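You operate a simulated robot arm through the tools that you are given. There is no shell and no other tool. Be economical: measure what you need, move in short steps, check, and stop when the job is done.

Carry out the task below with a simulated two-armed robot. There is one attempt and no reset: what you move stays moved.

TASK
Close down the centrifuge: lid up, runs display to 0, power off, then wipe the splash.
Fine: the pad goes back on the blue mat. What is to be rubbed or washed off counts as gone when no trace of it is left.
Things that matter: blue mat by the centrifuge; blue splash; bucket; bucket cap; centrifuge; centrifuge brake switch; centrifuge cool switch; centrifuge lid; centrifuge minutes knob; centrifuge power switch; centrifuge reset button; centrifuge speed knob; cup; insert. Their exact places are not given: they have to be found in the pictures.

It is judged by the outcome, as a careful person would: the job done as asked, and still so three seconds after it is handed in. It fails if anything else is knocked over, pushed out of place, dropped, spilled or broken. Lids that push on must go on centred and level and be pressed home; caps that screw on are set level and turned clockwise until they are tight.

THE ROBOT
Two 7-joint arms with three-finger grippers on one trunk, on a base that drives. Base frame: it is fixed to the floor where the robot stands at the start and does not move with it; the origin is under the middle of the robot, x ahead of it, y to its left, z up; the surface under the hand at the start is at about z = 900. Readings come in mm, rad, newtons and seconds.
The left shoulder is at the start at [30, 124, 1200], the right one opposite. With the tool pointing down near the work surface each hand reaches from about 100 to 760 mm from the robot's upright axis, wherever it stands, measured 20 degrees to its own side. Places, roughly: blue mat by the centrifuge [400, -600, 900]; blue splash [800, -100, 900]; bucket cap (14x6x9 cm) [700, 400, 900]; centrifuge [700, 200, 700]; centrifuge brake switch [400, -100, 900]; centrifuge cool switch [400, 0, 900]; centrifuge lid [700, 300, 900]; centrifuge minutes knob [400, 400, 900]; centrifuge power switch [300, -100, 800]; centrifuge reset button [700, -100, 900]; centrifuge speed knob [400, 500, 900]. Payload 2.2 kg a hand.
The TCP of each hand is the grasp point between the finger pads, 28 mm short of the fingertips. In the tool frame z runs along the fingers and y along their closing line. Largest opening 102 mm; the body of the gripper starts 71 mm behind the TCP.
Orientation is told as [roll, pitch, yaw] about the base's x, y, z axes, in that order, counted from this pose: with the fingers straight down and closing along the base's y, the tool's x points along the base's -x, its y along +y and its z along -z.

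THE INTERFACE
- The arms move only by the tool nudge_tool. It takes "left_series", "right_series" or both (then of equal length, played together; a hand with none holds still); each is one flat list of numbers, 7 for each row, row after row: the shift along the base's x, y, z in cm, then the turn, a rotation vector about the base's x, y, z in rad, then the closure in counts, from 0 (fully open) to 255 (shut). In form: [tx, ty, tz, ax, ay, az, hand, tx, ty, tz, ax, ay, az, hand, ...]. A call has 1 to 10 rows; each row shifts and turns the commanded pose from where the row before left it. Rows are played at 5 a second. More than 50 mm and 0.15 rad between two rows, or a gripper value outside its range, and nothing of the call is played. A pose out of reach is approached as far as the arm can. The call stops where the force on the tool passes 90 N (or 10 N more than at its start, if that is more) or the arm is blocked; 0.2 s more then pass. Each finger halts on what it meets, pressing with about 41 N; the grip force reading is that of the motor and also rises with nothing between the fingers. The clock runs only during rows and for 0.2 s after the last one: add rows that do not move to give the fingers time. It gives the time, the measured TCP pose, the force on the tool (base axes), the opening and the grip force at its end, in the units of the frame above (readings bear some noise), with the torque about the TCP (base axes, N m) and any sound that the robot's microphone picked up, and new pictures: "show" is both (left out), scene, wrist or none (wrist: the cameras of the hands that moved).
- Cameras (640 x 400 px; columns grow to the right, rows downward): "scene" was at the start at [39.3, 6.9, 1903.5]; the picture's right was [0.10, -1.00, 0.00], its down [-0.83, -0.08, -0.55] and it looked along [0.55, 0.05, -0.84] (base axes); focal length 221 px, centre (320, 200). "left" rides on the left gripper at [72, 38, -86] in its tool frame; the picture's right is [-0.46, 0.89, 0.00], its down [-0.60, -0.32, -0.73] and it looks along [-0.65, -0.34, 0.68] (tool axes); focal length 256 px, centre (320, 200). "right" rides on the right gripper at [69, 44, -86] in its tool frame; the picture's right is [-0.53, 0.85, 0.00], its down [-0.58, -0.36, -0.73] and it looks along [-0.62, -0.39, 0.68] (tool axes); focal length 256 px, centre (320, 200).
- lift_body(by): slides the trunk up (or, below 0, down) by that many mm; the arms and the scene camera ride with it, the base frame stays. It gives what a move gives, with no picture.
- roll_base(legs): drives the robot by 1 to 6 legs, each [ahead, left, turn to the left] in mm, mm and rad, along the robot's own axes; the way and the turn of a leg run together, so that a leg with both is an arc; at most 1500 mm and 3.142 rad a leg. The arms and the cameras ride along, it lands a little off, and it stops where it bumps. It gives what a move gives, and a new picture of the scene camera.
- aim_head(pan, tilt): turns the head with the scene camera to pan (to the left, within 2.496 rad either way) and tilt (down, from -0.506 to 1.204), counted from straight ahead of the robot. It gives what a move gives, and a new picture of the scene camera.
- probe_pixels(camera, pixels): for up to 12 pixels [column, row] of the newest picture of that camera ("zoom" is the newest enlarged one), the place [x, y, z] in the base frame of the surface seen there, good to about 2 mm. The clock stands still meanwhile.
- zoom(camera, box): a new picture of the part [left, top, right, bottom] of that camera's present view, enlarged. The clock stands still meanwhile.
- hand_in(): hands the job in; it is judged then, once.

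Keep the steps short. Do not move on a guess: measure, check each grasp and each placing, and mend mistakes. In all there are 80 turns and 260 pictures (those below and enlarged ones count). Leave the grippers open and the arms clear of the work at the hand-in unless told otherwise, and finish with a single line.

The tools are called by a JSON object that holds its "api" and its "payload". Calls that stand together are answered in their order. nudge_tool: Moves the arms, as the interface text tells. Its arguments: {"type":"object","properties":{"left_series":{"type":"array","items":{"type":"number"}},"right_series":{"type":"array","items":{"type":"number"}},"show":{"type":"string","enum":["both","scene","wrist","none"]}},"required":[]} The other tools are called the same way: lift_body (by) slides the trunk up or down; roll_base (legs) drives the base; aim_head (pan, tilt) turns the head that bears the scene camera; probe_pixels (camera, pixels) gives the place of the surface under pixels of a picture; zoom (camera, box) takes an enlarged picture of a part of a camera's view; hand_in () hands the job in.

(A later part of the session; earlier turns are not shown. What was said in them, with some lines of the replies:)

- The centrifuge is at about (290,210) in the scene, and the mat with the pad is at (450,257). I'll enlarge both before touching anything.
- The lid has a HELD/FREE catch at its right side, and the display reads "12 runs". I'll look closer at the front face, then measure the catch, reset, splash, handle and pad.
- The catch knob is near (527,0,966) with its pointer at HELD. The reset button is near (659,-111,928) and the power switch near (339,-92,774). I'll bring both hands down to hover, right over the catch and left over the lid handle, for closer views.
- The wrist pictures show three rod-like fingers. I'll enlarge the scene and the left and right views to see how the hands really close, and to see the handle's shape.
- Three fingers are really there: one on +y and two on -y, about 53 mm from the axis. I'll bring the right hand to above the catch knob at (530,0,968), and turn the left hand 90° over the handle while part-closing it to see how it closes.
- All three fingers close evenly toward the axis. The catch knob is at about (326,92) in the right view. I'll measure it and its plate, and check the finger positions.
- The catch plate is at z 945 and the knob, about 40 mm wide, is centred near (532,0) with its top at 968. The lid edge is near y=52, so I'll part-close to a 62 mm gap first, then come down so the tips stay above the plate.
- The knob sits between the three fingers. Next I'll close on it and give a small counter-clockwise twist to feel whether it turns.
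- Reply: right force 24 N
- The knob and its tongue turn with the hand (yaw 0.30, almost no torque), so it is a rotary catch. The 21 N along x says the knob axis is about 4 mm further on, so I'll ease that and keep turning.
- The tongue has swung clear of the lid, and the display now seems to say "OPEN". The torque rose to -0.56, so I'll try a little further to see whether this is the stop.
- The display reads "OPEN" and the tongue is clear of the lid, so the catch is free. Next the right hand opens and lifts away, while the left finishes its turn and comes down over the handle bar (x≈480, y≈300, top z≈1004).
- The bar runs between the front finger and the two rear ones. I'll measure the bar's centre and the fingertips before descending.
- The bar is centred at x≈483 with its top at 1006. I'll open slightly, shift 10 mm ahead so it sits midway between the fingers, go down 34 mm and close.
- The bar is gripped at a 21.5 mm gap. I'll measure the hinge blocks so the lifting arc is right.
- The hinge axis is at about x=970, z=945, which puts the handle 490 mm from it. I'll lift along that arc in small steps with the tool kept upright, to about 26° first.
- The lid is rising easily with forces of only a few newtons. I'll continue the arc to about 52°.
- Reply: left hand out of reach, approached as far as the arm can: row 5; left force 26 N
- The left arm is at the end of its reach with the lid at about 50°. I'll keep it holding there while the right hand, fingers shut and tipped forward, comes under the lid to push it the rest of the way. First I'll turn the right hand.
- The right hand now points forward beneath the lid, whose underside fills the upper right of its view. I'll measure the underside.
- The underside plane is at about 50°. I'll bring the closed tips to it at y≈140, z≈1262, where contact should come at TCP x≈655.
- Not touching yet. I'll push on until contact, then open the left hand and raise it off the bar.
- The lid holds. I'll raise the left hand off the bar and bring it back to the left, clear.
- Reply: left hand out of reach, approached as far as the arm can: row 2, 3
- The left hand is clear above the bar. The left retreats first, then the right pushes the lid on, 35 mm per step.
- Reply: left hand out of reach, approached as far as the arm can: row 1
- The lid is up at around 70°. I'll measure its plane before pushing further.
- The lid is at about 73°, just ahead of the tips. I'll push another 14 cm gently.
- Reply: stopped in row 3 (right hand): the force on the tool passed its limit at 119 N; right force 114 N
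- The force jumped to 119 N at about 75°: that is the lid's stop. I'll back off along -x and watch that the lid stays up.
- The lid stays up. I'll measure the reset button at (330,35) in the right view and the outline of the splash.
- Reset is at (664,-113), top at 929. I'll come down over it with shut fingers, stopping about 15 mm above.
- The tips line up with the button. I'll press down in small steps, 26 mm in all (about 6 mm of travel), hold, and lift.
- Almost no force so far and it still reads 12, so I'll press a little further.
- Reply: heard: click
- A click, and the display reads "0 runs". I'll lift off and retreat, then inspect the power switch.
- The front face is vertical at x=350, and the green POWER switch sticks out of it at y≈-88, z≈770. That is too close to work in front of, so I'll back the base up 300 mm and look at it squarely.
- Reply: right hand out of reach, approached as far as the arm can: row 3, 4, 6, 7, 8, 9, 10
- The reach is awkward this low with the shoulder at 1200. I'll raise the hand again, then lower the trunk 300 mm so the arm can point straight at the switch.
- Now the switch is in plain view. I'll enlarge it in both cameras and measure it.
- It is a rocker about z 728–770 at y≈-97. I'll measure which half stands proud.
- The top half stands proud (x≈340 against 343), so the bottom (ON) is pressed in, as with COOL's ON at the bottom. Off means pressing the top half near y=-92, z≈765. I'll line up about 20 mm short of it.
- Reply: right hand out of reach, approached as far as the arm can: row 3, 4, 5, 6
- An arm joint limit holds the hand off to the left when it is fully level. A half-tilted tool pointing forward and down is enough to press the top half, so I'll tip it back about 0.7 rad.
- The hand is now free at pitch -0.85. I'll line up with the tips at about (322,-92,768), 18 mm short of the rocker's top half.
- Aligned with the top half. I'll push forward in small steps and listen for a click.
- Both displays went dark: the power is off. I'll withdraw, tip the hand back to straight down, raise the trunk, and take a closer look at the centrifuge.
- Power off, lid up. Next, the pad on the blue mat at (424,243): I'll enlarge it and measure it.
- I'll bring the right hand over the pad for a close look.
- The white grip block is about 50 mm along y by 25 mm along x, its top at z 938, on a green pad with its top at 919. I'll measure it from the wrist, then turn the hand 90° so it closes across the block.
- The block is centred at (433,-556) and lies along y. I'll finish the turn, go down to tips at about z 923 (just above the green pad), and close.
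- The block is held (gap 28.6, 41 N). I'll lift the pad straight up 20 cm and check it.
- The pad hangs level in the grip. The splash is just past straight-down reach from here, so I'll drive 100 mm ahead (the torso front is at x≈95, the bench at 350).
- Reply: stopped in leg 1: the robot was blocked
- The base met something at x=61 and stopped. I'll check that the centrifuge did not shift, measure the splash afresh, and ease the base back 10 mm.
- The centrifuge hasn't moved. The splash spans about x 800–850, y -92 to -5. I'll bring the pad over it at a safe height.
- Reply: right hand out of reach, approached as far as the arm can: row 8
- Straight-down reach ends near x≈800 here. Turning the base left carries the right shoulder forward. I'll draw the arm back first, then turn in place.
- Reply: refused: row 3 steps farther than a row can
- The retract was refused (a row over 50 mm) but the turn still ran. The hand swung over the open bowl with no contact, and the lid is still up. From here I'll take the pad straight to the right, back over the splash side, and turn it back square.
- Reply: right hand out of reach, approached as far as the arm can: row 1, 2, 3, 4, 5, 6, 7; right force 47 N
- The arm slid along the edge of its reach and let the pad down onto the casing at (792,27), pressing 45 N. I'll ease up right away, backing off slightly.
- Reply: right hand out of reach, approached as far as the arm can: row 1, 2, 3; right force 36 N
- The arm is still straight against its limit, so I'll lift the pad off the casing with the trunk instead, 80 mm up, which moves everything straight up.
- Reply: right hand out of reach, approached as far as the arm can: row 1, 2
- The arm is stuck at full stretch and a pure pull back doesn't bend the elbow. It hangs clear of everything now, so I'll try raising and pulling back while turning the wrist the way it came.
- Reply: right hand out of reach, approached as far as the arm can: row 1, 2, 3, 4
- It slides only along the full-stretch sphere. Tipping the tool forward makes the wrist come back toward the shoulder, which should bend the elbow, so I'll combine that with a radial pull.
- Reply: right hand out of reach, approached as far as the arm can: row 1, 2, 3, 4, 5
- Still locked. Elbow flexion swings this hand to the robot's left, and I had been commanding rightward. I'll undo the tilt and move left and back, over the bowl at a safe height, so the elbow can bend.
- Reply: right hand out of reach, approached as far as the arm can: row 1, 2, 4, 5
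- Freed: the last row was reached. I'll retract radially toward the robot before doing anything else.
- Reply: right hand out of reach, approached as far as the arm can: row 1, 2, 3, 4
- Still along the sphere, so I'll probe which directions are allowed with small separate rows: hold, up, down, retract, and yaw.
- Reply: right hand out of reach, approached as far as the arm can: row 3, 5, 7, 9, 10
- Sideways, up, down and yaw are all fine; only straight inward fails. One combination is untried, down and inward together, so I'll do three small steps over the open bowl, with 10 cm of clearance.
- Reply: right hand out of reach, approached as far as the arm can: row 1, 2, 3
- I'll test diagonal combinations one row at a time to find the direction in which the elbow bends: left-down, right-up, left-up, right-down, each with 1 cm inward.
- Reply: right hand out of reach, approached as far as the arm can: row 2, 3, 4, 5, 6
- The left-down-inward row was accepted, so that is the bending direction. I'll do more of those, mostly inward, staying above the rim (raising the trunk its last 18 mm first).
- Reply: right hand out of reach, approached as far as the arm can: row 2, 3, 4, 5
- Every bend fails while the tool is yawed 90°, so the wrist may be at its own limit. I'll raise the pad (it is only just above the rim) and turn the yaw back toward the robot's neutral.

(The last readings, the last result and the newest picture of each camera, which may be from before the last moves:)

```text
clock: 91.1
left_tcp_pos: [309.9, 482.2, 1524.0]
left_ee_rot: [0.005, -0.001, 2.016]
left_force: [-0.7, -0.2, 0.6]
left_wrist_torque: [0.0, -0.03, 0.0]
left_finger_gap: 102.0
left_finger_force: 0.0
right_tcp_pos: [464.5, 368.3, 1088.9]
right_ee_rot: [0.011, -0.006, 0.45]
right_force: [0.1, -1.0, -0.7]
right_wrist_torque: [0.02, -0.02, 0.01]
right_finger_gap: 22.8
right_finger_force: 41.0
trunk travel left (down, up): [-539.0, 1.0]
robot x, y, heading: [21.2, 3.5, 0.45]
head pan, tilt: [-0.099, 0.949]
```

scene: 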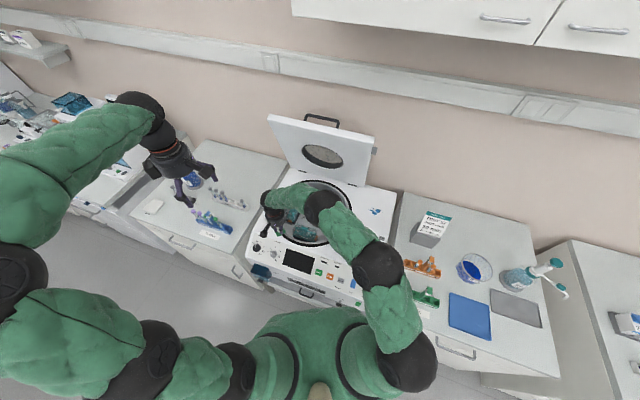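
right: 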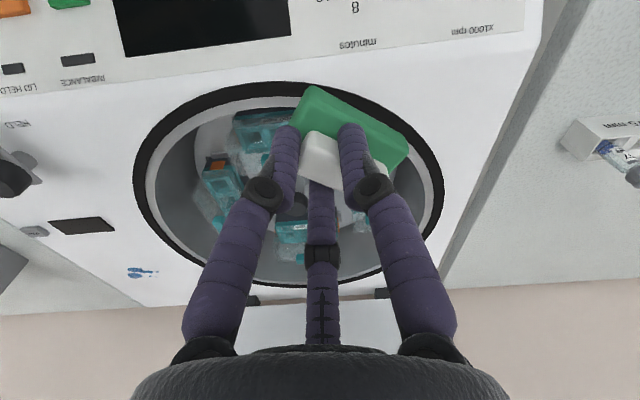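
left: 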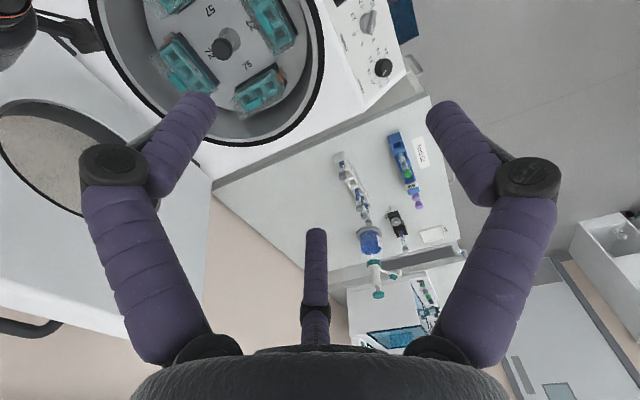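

Unlocked: the elbow is bent and no row was refused. The 90° yaw was the limit, so from now on I keep the hand near the robot's own heading. I'll carry the pad high to (600,-40,1280), ready for lowering the trunk.

{"api": "nudge_tool", "payload": {"right_series": [0, -3, 3.5, 0, 0, 0, 220, 1.5, -4.2, 1.9, 0, 0, 0, 220, 1.5, -4.2, 1.9, 0, 0, 0, 220, 1.5, -4.2, 1.9, 0, 0, 0, 220, 1.5, -4.2, 1.9, 0, 0, 0, 220, 1.5, -4.2, 1.9, 0, 0, 0, 220, 1.5, -4.2, 1.9, 0, 0, 0, 220, 1.5, -4.2, 1.9, 0, 0, 0, 220, 1.5, -4.2, 1.9, 0, 0, 0, 220, 1.5, -4.2, 1.0, 0, 0, 0, 220], "show": "wrist"}}

```text
clock: 93.3
left_tcp_pos: [310.8, 481.5, 1524.5]
left_ee_rot: [0.006, 0.0, 2.015]
left_force: [0.8, -0.5, 0.3]
left_wrist_torque: [0.0, -0.02, -0.04]
left_finger_gap: 101.8
left_finger_force: 0.0
right_tcp_pos: [600.9, -38.7, 1284.4]
right_ee_rot: [0.011, -0.008, 0.453]
right_force: [0.2, -0.6, -0.3]
right_wrist_torque: [0.04, 0.02, -0.01]
right_finger_gap: 22.9
right_finger_force: 41.1
trunk travel left (down, up): [-539.0, 1.0]
robot x, y, heading: [19.3, 5.5, 0.45]
head pan, tilt: [-0.099, 0.949]
```

right: 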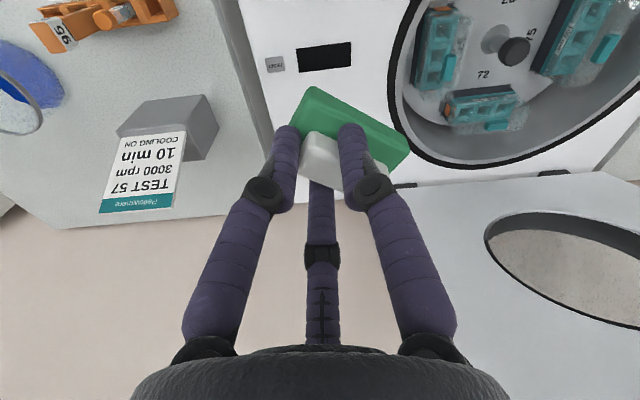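

I'll check whether the pad is level in the grip, then lower the trunk 210 mm and nudge the base forward about 35 mm.

{"api": "probe_pixels", "payload": {"camera": "right", "pixels": [[310, 100], [345, 112], [395, 140], [296, 118], [380, 135], [325, 145], [345, 180]]}}

{"api": "lift_body", "payload": {"by": -210}}

{"api": "roll_base", "payload": {"legs": [[30, -14, 0]]}}

```text
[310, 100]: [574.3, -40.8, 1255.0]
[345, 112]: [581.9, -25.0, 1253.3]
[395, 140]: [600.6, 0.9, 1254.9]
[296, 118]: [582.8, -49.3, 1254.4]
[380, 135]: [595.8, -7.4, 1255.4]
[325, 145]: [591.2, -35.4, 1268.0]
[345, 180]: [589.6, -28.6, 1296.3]
```

```text
clock: 95.5
left_tcp_pos: [310.1, 483.2, 1314.6]
left_ee_rot: [0.007, 0.001, 2.016]
left_force: [0.4, 0.1, -0.5]
left_wrist_torque: [0.0, 0.03, -0.02]
left_finger_gap: 101.9
left_finger_force: 0.1
right_tcp_pos: [601.6, -38.9, 1075.3]
right_ee_rot: [0.01, -0.005, 0.45]
right_force: [-0.1, 0.5, 0.2]
right_wrist_torque: [-0.04, -0.02, 0.02]
right_finger_gap: 22.6
right_finger_force: 41.0
trunk travel left (down, up): [-329.0, 211.0]
robot x, y, heading: [24.2, 7.2, 0.451]
head pan, tilt: [-0.099, 0.949]
```

```text
clock: 96.5
left_tcp_pos: [330.2, 484.2, 1313.1]
left_ee_rot: [0.007, 0.001, 2.012]
left_force: [-0.1, 0.1, -0.3]
left_wrist_torque: [-0.02, 0.04, -0.04]
left_finger_gap: 102.0
left_finger_force: 0.1
right_tcp_pos: [619.7, -38.3, 1072.8]
right_ee_rot: [0.011, -0.004, 0.446]
right_force: [-0.9, -0.4, -0.2]
right_wrist_torque: [0.03, 0.06, 0.02]
right_finger_gap: 22.7
right_finger_force: 41.1
trunk travel left (down, up): [-329.0, 211.0]
robot x, y, heading: [34.3, 7.0, 0.446]
head pan, tilt: [-0.099, 0.949]
stopped in leg 1: the robot was blocked; the commanded pose is now the measured one
```

scene: 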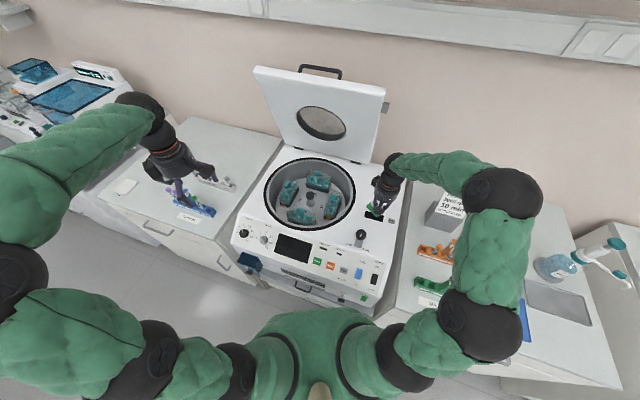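

The pad is level, its green top 30 mm under the TCP as at the grasp. The base is stopped at x=34. With the trunk low I must be sure the elbow clears the bench items, so I'll measure it.

{"api": "probe_pixels", "payload": {"camera": "scene", "pixels": [[500, 190], [490, 250], [485, 325], [440, 170], [448, 205], [410, 345], [535, 190], [466, 195]]}}

{"api": "zoom", "payload": {"camera": "scene", "box": [370, 130, 570, 330]}}

```text
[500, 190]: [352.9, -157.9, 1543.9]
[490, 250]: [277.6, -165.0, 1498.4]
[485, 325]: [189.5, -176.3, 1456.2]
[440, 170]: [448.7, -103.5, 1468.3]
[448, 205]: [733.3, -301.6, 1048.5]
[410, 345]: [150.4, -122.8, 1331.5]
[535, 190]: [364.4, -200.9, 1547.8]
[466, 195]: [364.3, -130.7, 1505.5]
```

```text
2.00 times, centred on (470, 230) of scene
```

zoom: 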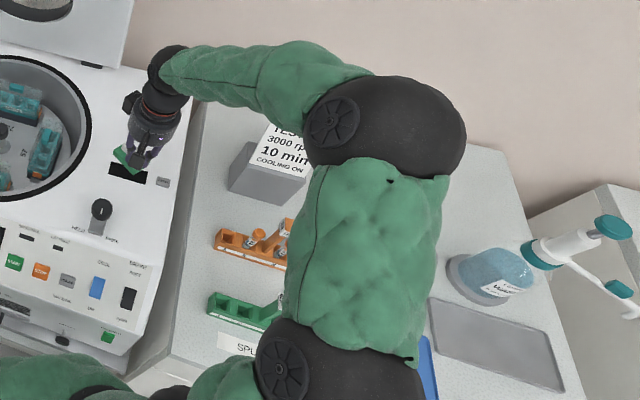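

The elbow is high (z≈1540), so nothing is near the bench items. I'll move the pad above the splash at (810,-45), staying short of full stretch.

{"api": "nudge_tool", "payload": {"right_series": [3.8, -0.1, -1, 0, 0, 0, 220, 3.8, -0.1, -1, 0, 0, 0, 220, 3.8, -0.1, -1.4, 0, 0, 0, 220, 3.8, -0.1, -1.8, 0, 0, 0, 220, 3.8, -0.1, -2.0, 0, 0, 0, 220], "show": "wrist"}}

```text
clock: 97.7
left_tcp_pos: [328.1, 484.1, 1313.6]
left_ee_rot: [0.005, 0.0, 2.013]
left_force: [1.2, -0.7, -0.5]
left_wrist_torque: [-0.02, 0.02, 0.0]
left_finger_gap: 101.9
left_finger_force: 0.2
right_tcp_pos: [810.6, -44.5, 1002.7]
right_ee_rot: [0.013, -0.005, 0.447]
right_force: [0.8, -0.7, -0.8]
right_wrist_torque: [0.01, 0.06, -0.02]
right_finger_gap: 22.5
right_finger_force: 40.7
trunk travel left (down, up): [-329.0, 211.0]
robot x, y, heading: [36.0, 9.5, 0.445]
head pan, tilt: [-0.099, 0.949]
```

right: 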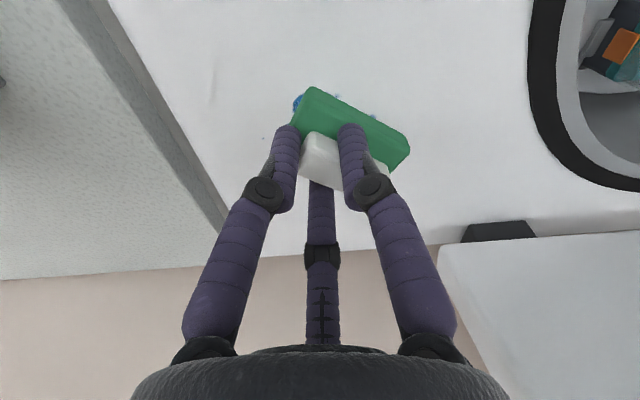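

The pad is right above the splash. I'll lower it to light contact (expected at TCP z≈967) and read the force.

{"api": "nudge_tool", "payload": {"right_series": [0.4, -0.5, -2.5, 0, 0, 0, 220, 0, 0, -0.8, 0, 0, 0, 220, 0, 0, -0.3, 0, 0, 0, 220, 0, 0, -0.2, 0, 0, 0, 220, 0, 0, 0, 0, 0, 0, 220], "show": "none"}}

```text
clock: 98.8
left_tcp_pos: [327.5, 483.1, 1313.8]
left_ee_rot: [0.005, 0.002, 2.012]
left_force: [-1.0, 0.8, -0.2]
left_wrist_torque: [-0.01, -0.03, 0.0]
left_finger_gap: 101.9
left_finger_force: 0.0
right_tcp_pos: [811.1, -49.1, 964.8]
right_ee_rot: [0.011, -0.007, 0.447]
right_force: [-0.4, -0.1, 0.0]
right_wrist_torque: [0.02, 0.03, 0.0]
right_finger_gap: 22.8
right_finger_force: 40.3
trunk travel left (down, up): [-329.0, 211.0]
robot x, y, heading: [36.6, 8.6, 0.441]
head pan, tilt: [-0.099, 0.949]
```

Not touching yet. I'll go on down in 2 mm steps.

{"api": "nudge_tool", "payload": {"right_series": [0, 0, -0.2, 0, 0, 0, 220, 0, 0, -0.2, 0, 0, 0, 220, 0, 0, -0.2, 0, 0, 0, 220, 0, 0, 0, 0, 0, 0, 220], "show": "wrist"}}

```text
clock: 99.8
left_tcp_pos: [324.9, 483.9, 1313.7]
left_ee_rot: [0.003, 0.001, 2.012]
left_force: [0.3, 0.0, -0.5]
left_wrist_torque: [-0.01, 0.02, 0.02]
left_finger_gap: 102.0
left_finger_force: 0.1
right_tcp_pos: [811.7, -48.8, 965.2]
right_ee_rot: [0.008, -0.015, 0.445]
right_force: [-0.7, 1.8, 29.6]
right_wrist_torque: [-0.43, 0.33, -0.01]
right_finger_gap: 22.3
right_finger_force: 41.8
trunk travel left (down, up): [-329.0, 211.0]
robot x, y, heading: [37.3, 7.5, 0.447]
head pan, tilt: [-0.099, 0.949]
```

right: 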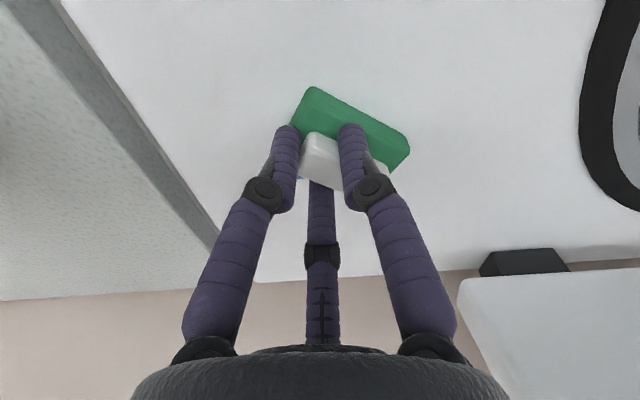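

In contact at 30 N. I'll ease off 1 mm and start wiping: strokes along y from -86 to -11 at x = 811, 823 and 835.

{"api": "nudge_tool", "payload": {"right_series": [0, -2.5, 0.1, 0, 0, 0, 220, 0, -1.2, 0, 0, 0, 0, 220, 1.2, 0, 0, 0, 0, 0, 220, 0, 3, 0, 0, 0, 0, 220, 0, 3, 0, 0, 0, 0, 220, 0, 1.5, 0, 0, 0, 0, 220, 1.2, 0, 0, 0, 0, 0, 220, 0, -3, 0, 0, 0, 0, 220, 0, -3, 0, 0, 0, 0, 220, 0, -1.5, 0, 0, 0, 0, 220], "show": "wrist"}}

```text
clock: 102.0
left_tcp_pos: [324.4, 484.7, 1314.5]
left_ee_rot: [0.004, 0.002, 2.013]
left_force: [-0.4, 0.2, -1.0]
left_wrist_torque: [-0.01, 0.0, -0.02]
left_finger_gap: 101.9
left_finger_force: 0.0
right_tcp_pos: [833.8, -83.1, 963.7]
right_ee_rot: [0.008, -0.014, 0.447]
right_force: [2.3, 10.5, 30.9]
right_wrist_torque: [0.16, 0.04, -0.01]
right_finger_gap: 22.7
right_finger_force: 41.1
trunk travel left (down, up): [-329.0, 211.0]
robot x, y, heading: [38.5, 9.4, 0.445]
head pan, tilt: [-0.099, 0.949]
```

right: 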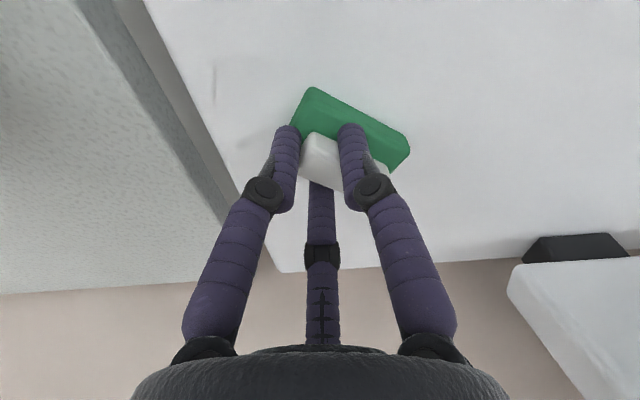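

It moves smoothly at about 30 N. A second set: once more across at x≈840, then back over x≈822 and 805.

{"api": "nudge_tool", "payload": {"right_series": [0.7, 0, 0, 0, 0, 0, 220, 0, 3, 0, 0, 0, 0, 220, 0, 3, 0, 0, 0, 0, 220, 0, 1.8, 0, 0, 0, 0, 220, -1.8, 0, 0, 0, 0, 0, 220, 0, -3.5, 0, 0, 0, 0, 220, 0, -3.5, 0, 0, 0, 0, 220, -1.8, 0, 0, 0, 0, 0, 220, 0, 3.5, 0, 0, 0, 0, 220, 0, 3.5, 0, 0, 0, 0, 220], "show": "none"}}

{"api": "nudge_tool", "payload": {"right_series": [0, 0, 2, 0, 0, 0, 220, -3, 0, 3, 0, 0, 0, 220, -4.5, 0, 2, 0, 0, 0, 220, -4.5, 0, 2, 0, 0, 0, 220, -4.5, 0, 2, 0, 0, 0, 220]}}

```text
clock: 104.2
left_tcp_pos: [324.7, 483.1, 1314.1]
left_ee_rot: [0.002, 0.003, 2.014]
left_force: [0.0, 0.2, -0.6]
left_wrist_torque: [-0.01, 0.0, -0.01]
left_finger_gap: 102.0
left_finger_force: 0.1
right_tcp_pos: [808.0, -10.2, 965.1]
right_ee_rot: [0.007, -0.015, 0.443]
right_force: [0.4, -5.8, 32.1]
right_wrist_torque: [-0.5, 0.17, 0.09]
right_finger_gap: 22.5
right_finger_force: 40.8
trunk travel left (down, up): [-329.0, 211.0]
robot x, y, heading: [38.2, 6.9, 0.443]
head pan, tilt: [-0.099, 0.949]
```

```text
clock: 105.5
left_tcp_pos: [325.9, 482.8, 1314.0]
left_ee_rot: [0.003, 0.001, 2.014]
left_force: [-0.1, 0.5, 2.0]
left_wrist_torque: [0.02, -0.03, 0.02]
left_finger_gap: 101.9
left_finger_force: 0.1
right_tcp_pos: [639.0, -8.5, 1069.0]
right_ee_rot: [0.011, -0.01, 0.448]
right_force: [-0.8, 0.1, 0.1]
right_wrist_torque: [0.0, -0.06, -0.01]
right_finger_gap: 22.4
right_finger_force: 41.0
trunk travel left (down, up): [-329.0, 211.0]
robot x, y, heading: [37.8, 10.0, 0.442]
head pan, tilt: [-0.099, 0.949]
```

scene: 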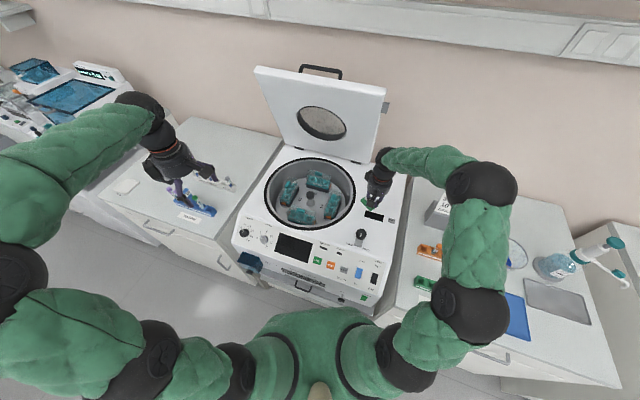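
right: 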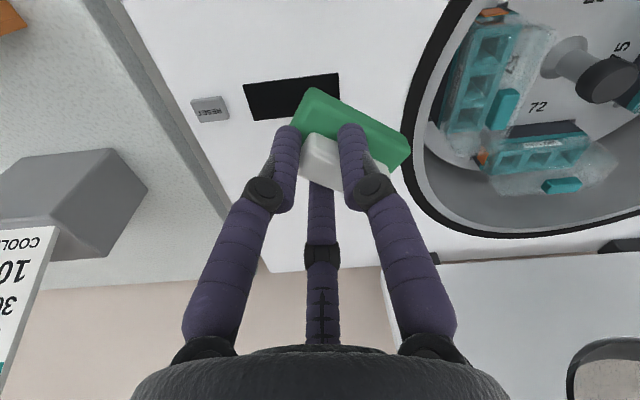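

I'll inspect the wiped area; if the hand hides it I'll move the hand right and look again.

{"api": "nudge_tool", "payload": {"right_series": [-4, -1, 2, 0, 0, 0, 220, -4, -1, 2, 0, 0, 0, 220, -4, -1, 2, 0, 0, 0, 220, -3, -3, 2, 0, 0, 0, 220], "show": "wrist"}}

{"api": "zoom", "payload": {"camera": "scene", "box": [355, 150, 415, 215]}}

{"api": "zoom", "payload": {"camera": "right", "box": [180, 120, 400, 300]}}

```text
clock: 106.5
left_tcp_pos: [326.1, 482.3, 1316.3]
left_ee_rot: [0.004, 0.001, 2.011]
left_force: [0.0, -0.1, 0.2]
left_wrist_torque: [0.03, -0.02, 0.02]
left_finger_gap: 102.5
left_finger_force: 0.0
right_tcp_pos: [488.3, -69.8, 1152.2]
right_ee_rot: [0.01, -0.008, 0.448]
right_force: [-1.0, 0.4, 0.0]
right_wrist_torque: [0.02, -0.04, 0.02]
right_finger_gap: 22.8
right_finger_force: 41.0
trunk travel left (down, up): [-329.0, 211.0]
robot x, y, heading: [36.3, 7.5, 0.444]
head pan, tilt: [-0.099, 0.949]
```

right: 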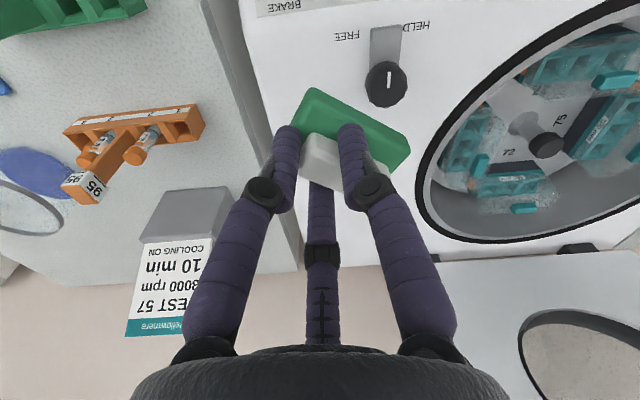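

```text
6.15 times, centred on (385, 182) of scene
```

zoom: 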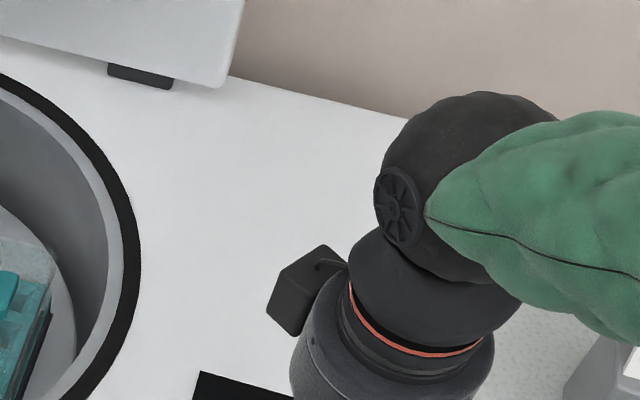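

```text
2.22 times, centred on (290, 210) of right
```

zoom: 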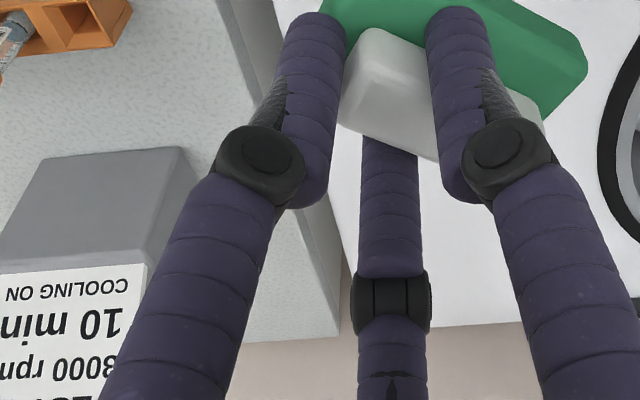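

The hand still hides part of it. I'll back off and turn the base straight again; that swings the pad to the mat side (at z 1150, clear) and uncovers the wiped area.

{"api": "roll_base", "payload": {"legs": [[-25, 0, 0], [0, 0, -0.44]]}}

{"api": "zoom", "payload": {"camera": "scene", "box": [265, 150, 345, 250]}}

```text
clock: 108.5
left_tcp_pos: [479.9, 308.0, 1312.8]
left_ee_rot: [0.006, 0.003, 1.574]
left_force: [0.4, 1.2, -0.6]
left_wrist_torque: [-0.08, 0.03, 0.01]
left_finger_gap: 101.9
left_finger_force: 0.1
right_tcp_pos: [394.8, -262.0, 1152.2]
right_ee_rot: [0.009, -0.007, 0.009]
right_force: [1.0, 1.2, -0.2]
right_wrist_torque: [-0.06, 0.02, -0.02]
right_finger_gap: 22.7
right_finger_force: 41.4
trunk travel left (down, up): [-329.0, 211.0]
robot x, y, heading: [15.0, 0.1, 0.009]
head pan, tilt: [-0.099, 0.949]
```

scene: 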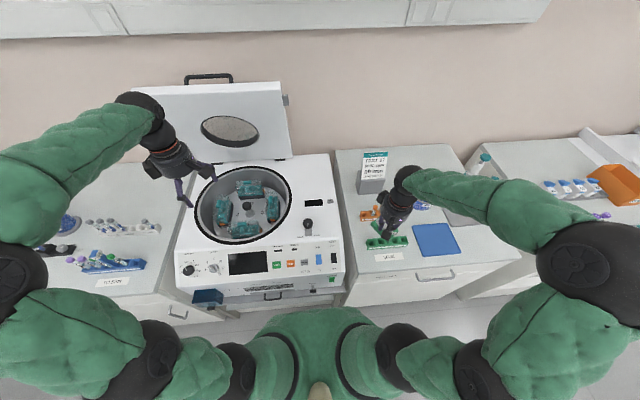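

```text
4.00 times, centred on (305, 200) of scene
```

zoom: 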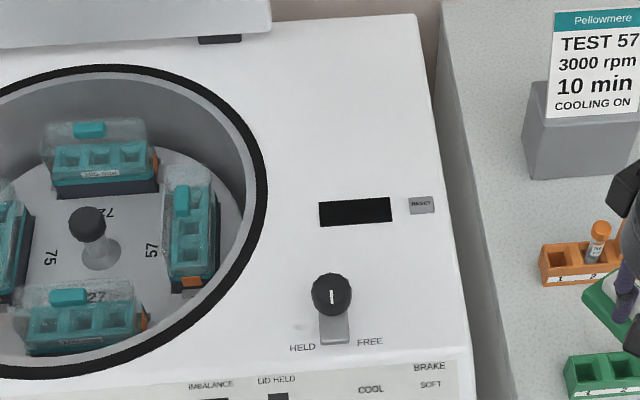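

The splash looks gone. I'll look finer for traces, and carry the pad above its old place on the mat.

{"api": "zoom", "payload": {"camera": "scene", "box": [290, 150, 330, 190]}}

{"api": "nudge_tool", "payload": {"right_series": [0.6, -4.2, 0, 0, 0, 0, 220, 0.6, -4.2, 0, 0, 0, 0, 220, 0.6, -4.2, 0, 0, 0, 0, 220, 0.6, -4.2, 0, 0, 0, 0, 220, 0.6, -4.2, -1, 0, 0, 0, 220, 0.6, -4.2, -3, 0, 0, 0, 220, 0.4, -4.2, -3, 0, 0, 0, 220, 0, 0, -4, 0, 0, 0, 220]}}

```text
10.00 times, centred on (310, 170) of scene
```

zoom: 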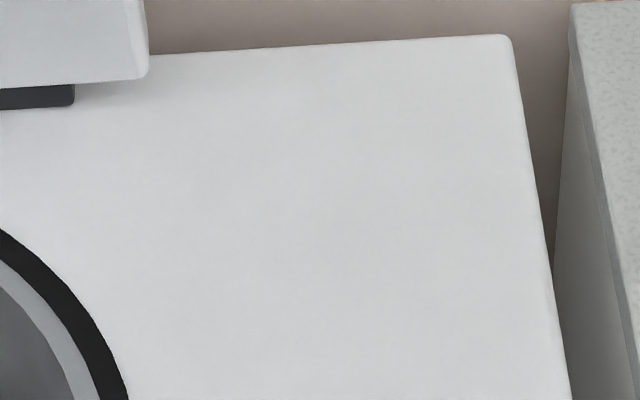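

```text
refused: row 6 steps farther than a row can; nothing moved
```

No trace is left. That row was over-long, so I'll repeat the carry with shorter steps.

{"api": "nudge_tool", "payload": {"right_series": [0.6, -4.2, 0, 0, 0, 0, 220, 0.6, -4.2, 0, 0, 0, 0, 220, 0.6, -4.2, 0, 0, 0, 0, 220, 0.6, -4.2, 0, 0, 0, 0, 220, 0.6, -4.2, 0, 0, 0, 0, 220, 0.6, -4.2, 0, 0, 0, 0, 220, 0.4, -4.2, 0, 0, 0, 0, 220, 0, 0, -4.5, 0, 0, 0, 220, 0, 0, -4.5, 0, 0, 0, 220]}}

```text
clock: 110.5
left_tcp_pos: [479.6, 303.6, 1313.8]
left_ee_rot: [0.005, 0.0, 1.575]
left_force: [-0.3, 0.0, -0.9]
left_wrist_torque: [-0.02, 0.04, 0.02]
left_finger_gap: 102.0
left_finger_force: 0.1
right_tcp_pos: [434.2, -561.5, 1062.8]
right_ee_rot: [0.012, -0.007, 0.01]
right_force: [0.3, -0.4, -0.4]
right_wrist_torque: [0.03, 0.02, 0.01]
right_finger_gap: 22.8
right_finger_force: 41.4
trunk travel left (down, up): [-329.0, 211.0]
robot x, y, heading: [14.3, 0.8, 0.005]
head pan, tilt: [-0.099, 0.949]
```

scene: 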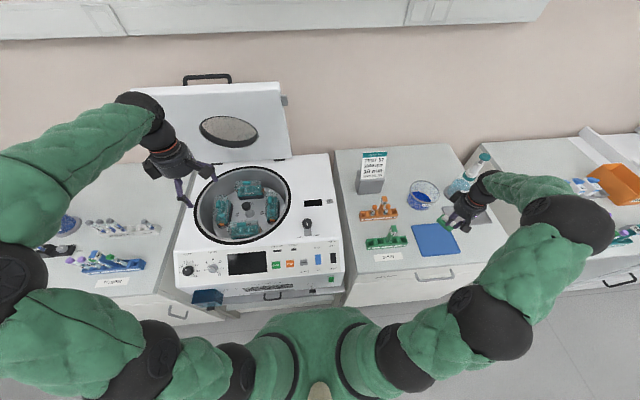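
right: 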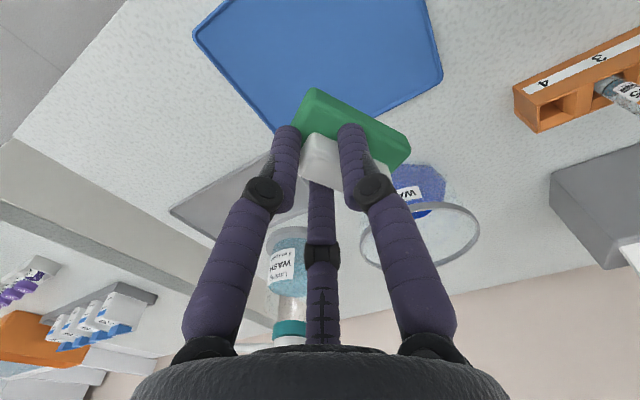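

I'll check the mat's extent under the pad before lowering.

{"api": "probe_pixels", "payload": {"camera": "scene", "pixels": [[414, 227], [445, 224], [458, 249], [421, 253], [435, 240]]}}

{"api": "probe_pixels", "payload": {"camera": "right", "pixels": [[200, 40], [275, 125], [435, 85], [310, 92], [405, 150], [345, 110]]}}

```text
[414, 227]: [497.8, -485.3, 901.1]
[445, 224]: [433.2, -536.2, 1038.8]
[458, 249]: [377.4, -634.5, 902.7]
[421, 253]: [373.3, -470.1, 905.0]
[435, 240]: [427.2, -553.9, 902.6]
```

```text
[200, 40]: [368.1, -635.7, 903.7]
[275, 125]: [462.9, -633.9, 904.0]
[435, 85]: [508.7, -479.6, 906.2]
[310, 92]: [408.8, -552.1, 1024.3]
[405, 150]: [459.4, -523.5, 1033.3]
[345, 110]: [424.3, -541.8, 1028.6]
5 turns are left
```

The mat spans x 370–508, y -635 to -475, and the pad is over its middle. I'll lower to contact (TCP z≈948), open, and rise straight up.

{"api": "nudge_tool", "payload": {"right_series": [0, 0, -4.5, 0, 0, 0, 220, 0, 0, -4.5, 0, 0, 0, 220, 0, 0, -1.9, 0, 0, 0, 220, 0, 0, -0.4, 0, 0, 0, 220, 0, 0, -0.2, 0, 0, 0, 220, 0, 0, 0, 0, 0, 0, 40, 0, 0, 0, 0, 0, 0, 0, 0, 0, 0, 0, 0, 0, 0, 0, 0, 3, 0, 0, 0, 0, 0, 0, 4.5, 0, 0, 0, 0]}}

```text
clock: 112.7
left_tcp_pos: [478.6, 306.1, 1313.6]
left_ee_rot: [0.003, 0.001, 1.576]
left_force: [0.4, 0.8, 0.7]
left_wrist_torque: [-0.03, -0.05, -0.03]
left_finger_gap: 101.8
left_finger_force: 0.1
right_tcp_pos: [433.2, -556.2, 1023.1]
right_ee_rot: [0.008, -0.006, 0.008]
right_force: [-0.2, 0.7, 0.1]
right_wrist_torque: [-0.04, -0.02, 0.01]
right_finger_gap: 102.0
right_finger_force: 0.0
trunk travel left (down, up): [-329.0, 211.0]
robot x, y, heading: [9.8, -3.9, 0.0]
head pan, tilt: [-0.099, 0.949]
4 turns are left
```

scene: 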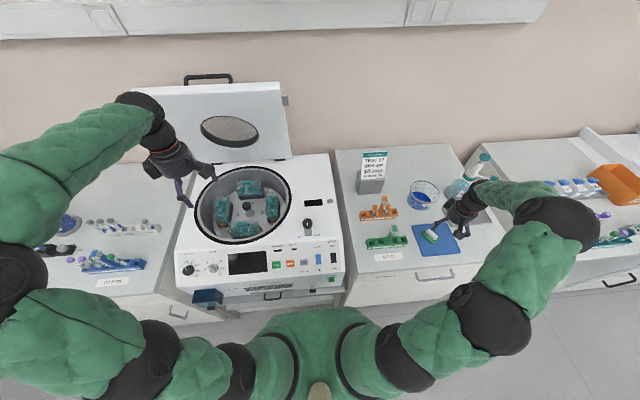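
right: 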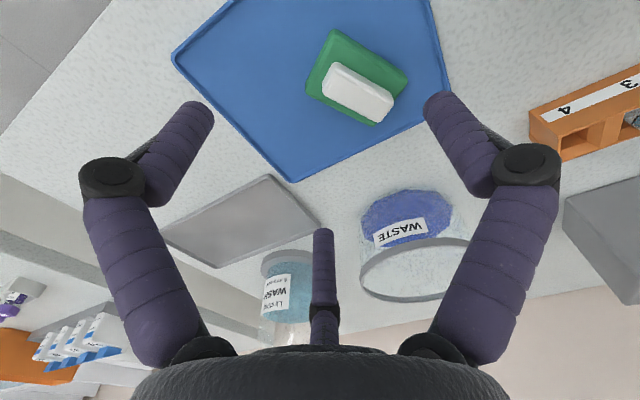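

The pad lies flat on the mat and is released. I'll raise the right hand well clear, and do a last check of the centrifuge and the mat.

{"api": "nudge_tool", "payload": {"right_series": [0, 0, 4.5, 0, 0, 0, 0, 0, 0, 4.5, 0, 0, 0, 0, 0, 0, 4.5, 0, 0, 0, 0, 0, 0, 0, 0, 0, 0, 0], "show": "scene"}}

{"api": "zoom", "payload": {"camera": "scene", "box": [160, 60, 360, 320]}}

{"api": "zoom", "payload": {"camera": "scene", "box": [340, 140, 500, 270]}}

```text
clock: 113.7
left_tcp_pos: [479.4, 304.4, 1313.8]
left_ee_rot: [0.005, 0.001, 1.575]
left_force: [0.0, 0.4, -0.2]
left_wrist_torque: [0.01, -0.05, -0.02]
left_finger_gap: 101.8
left_finger_force: 0.1
right_tcp_pos: [432.7, -557.7, 1155.5]
right_ee_rot: [0.011, -0.008, 0.008]
right_force: [0.1, -0.9, 0.1]
right_wrist_torque: [0.05, 0.02, 0.0]
right_finger_gap: 102.0
right_finger_force: 0.0
trunk travel left (down, up): [-329.0, 211.0]
robot x, y, heading: [12.5, -5.7, 0.006]
head pan, tilt: [-0.099, 0.949]
```

scene: 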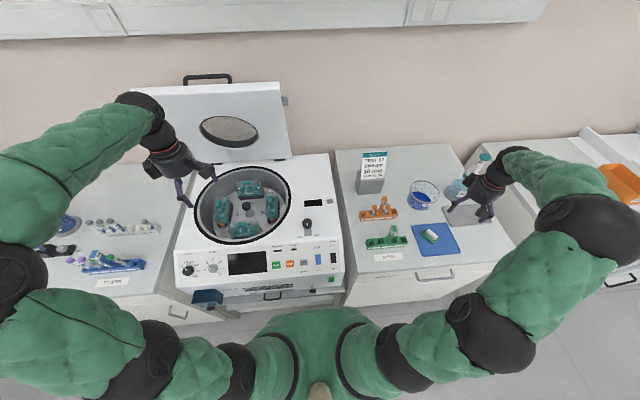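

```text
1.54 times, centred on (260, 190) of scene
```

zoom: 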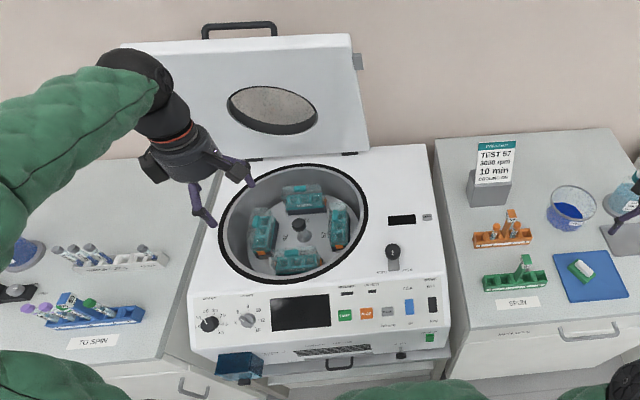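

```text
3.08 times, centred on (420, 205) of scene
3 turns are left
```

zoom: 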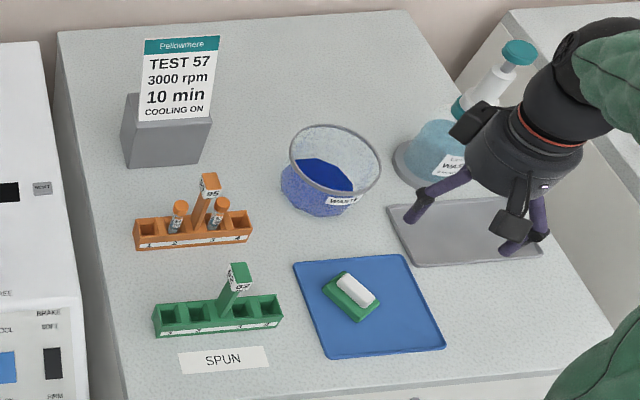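

Everything checks out: lid up, displays dark after the runs counter went to 0, splash gone, pad on the mat, and the other things where they were. Handing in.

{"api": "hand_in", "payload": {}}

```text
The job is handed in.
```

The centrifuge is closed down: lid up, runs display reset to 0, power off, the splash wiped with no trace left, and the pad back on the blue mat.
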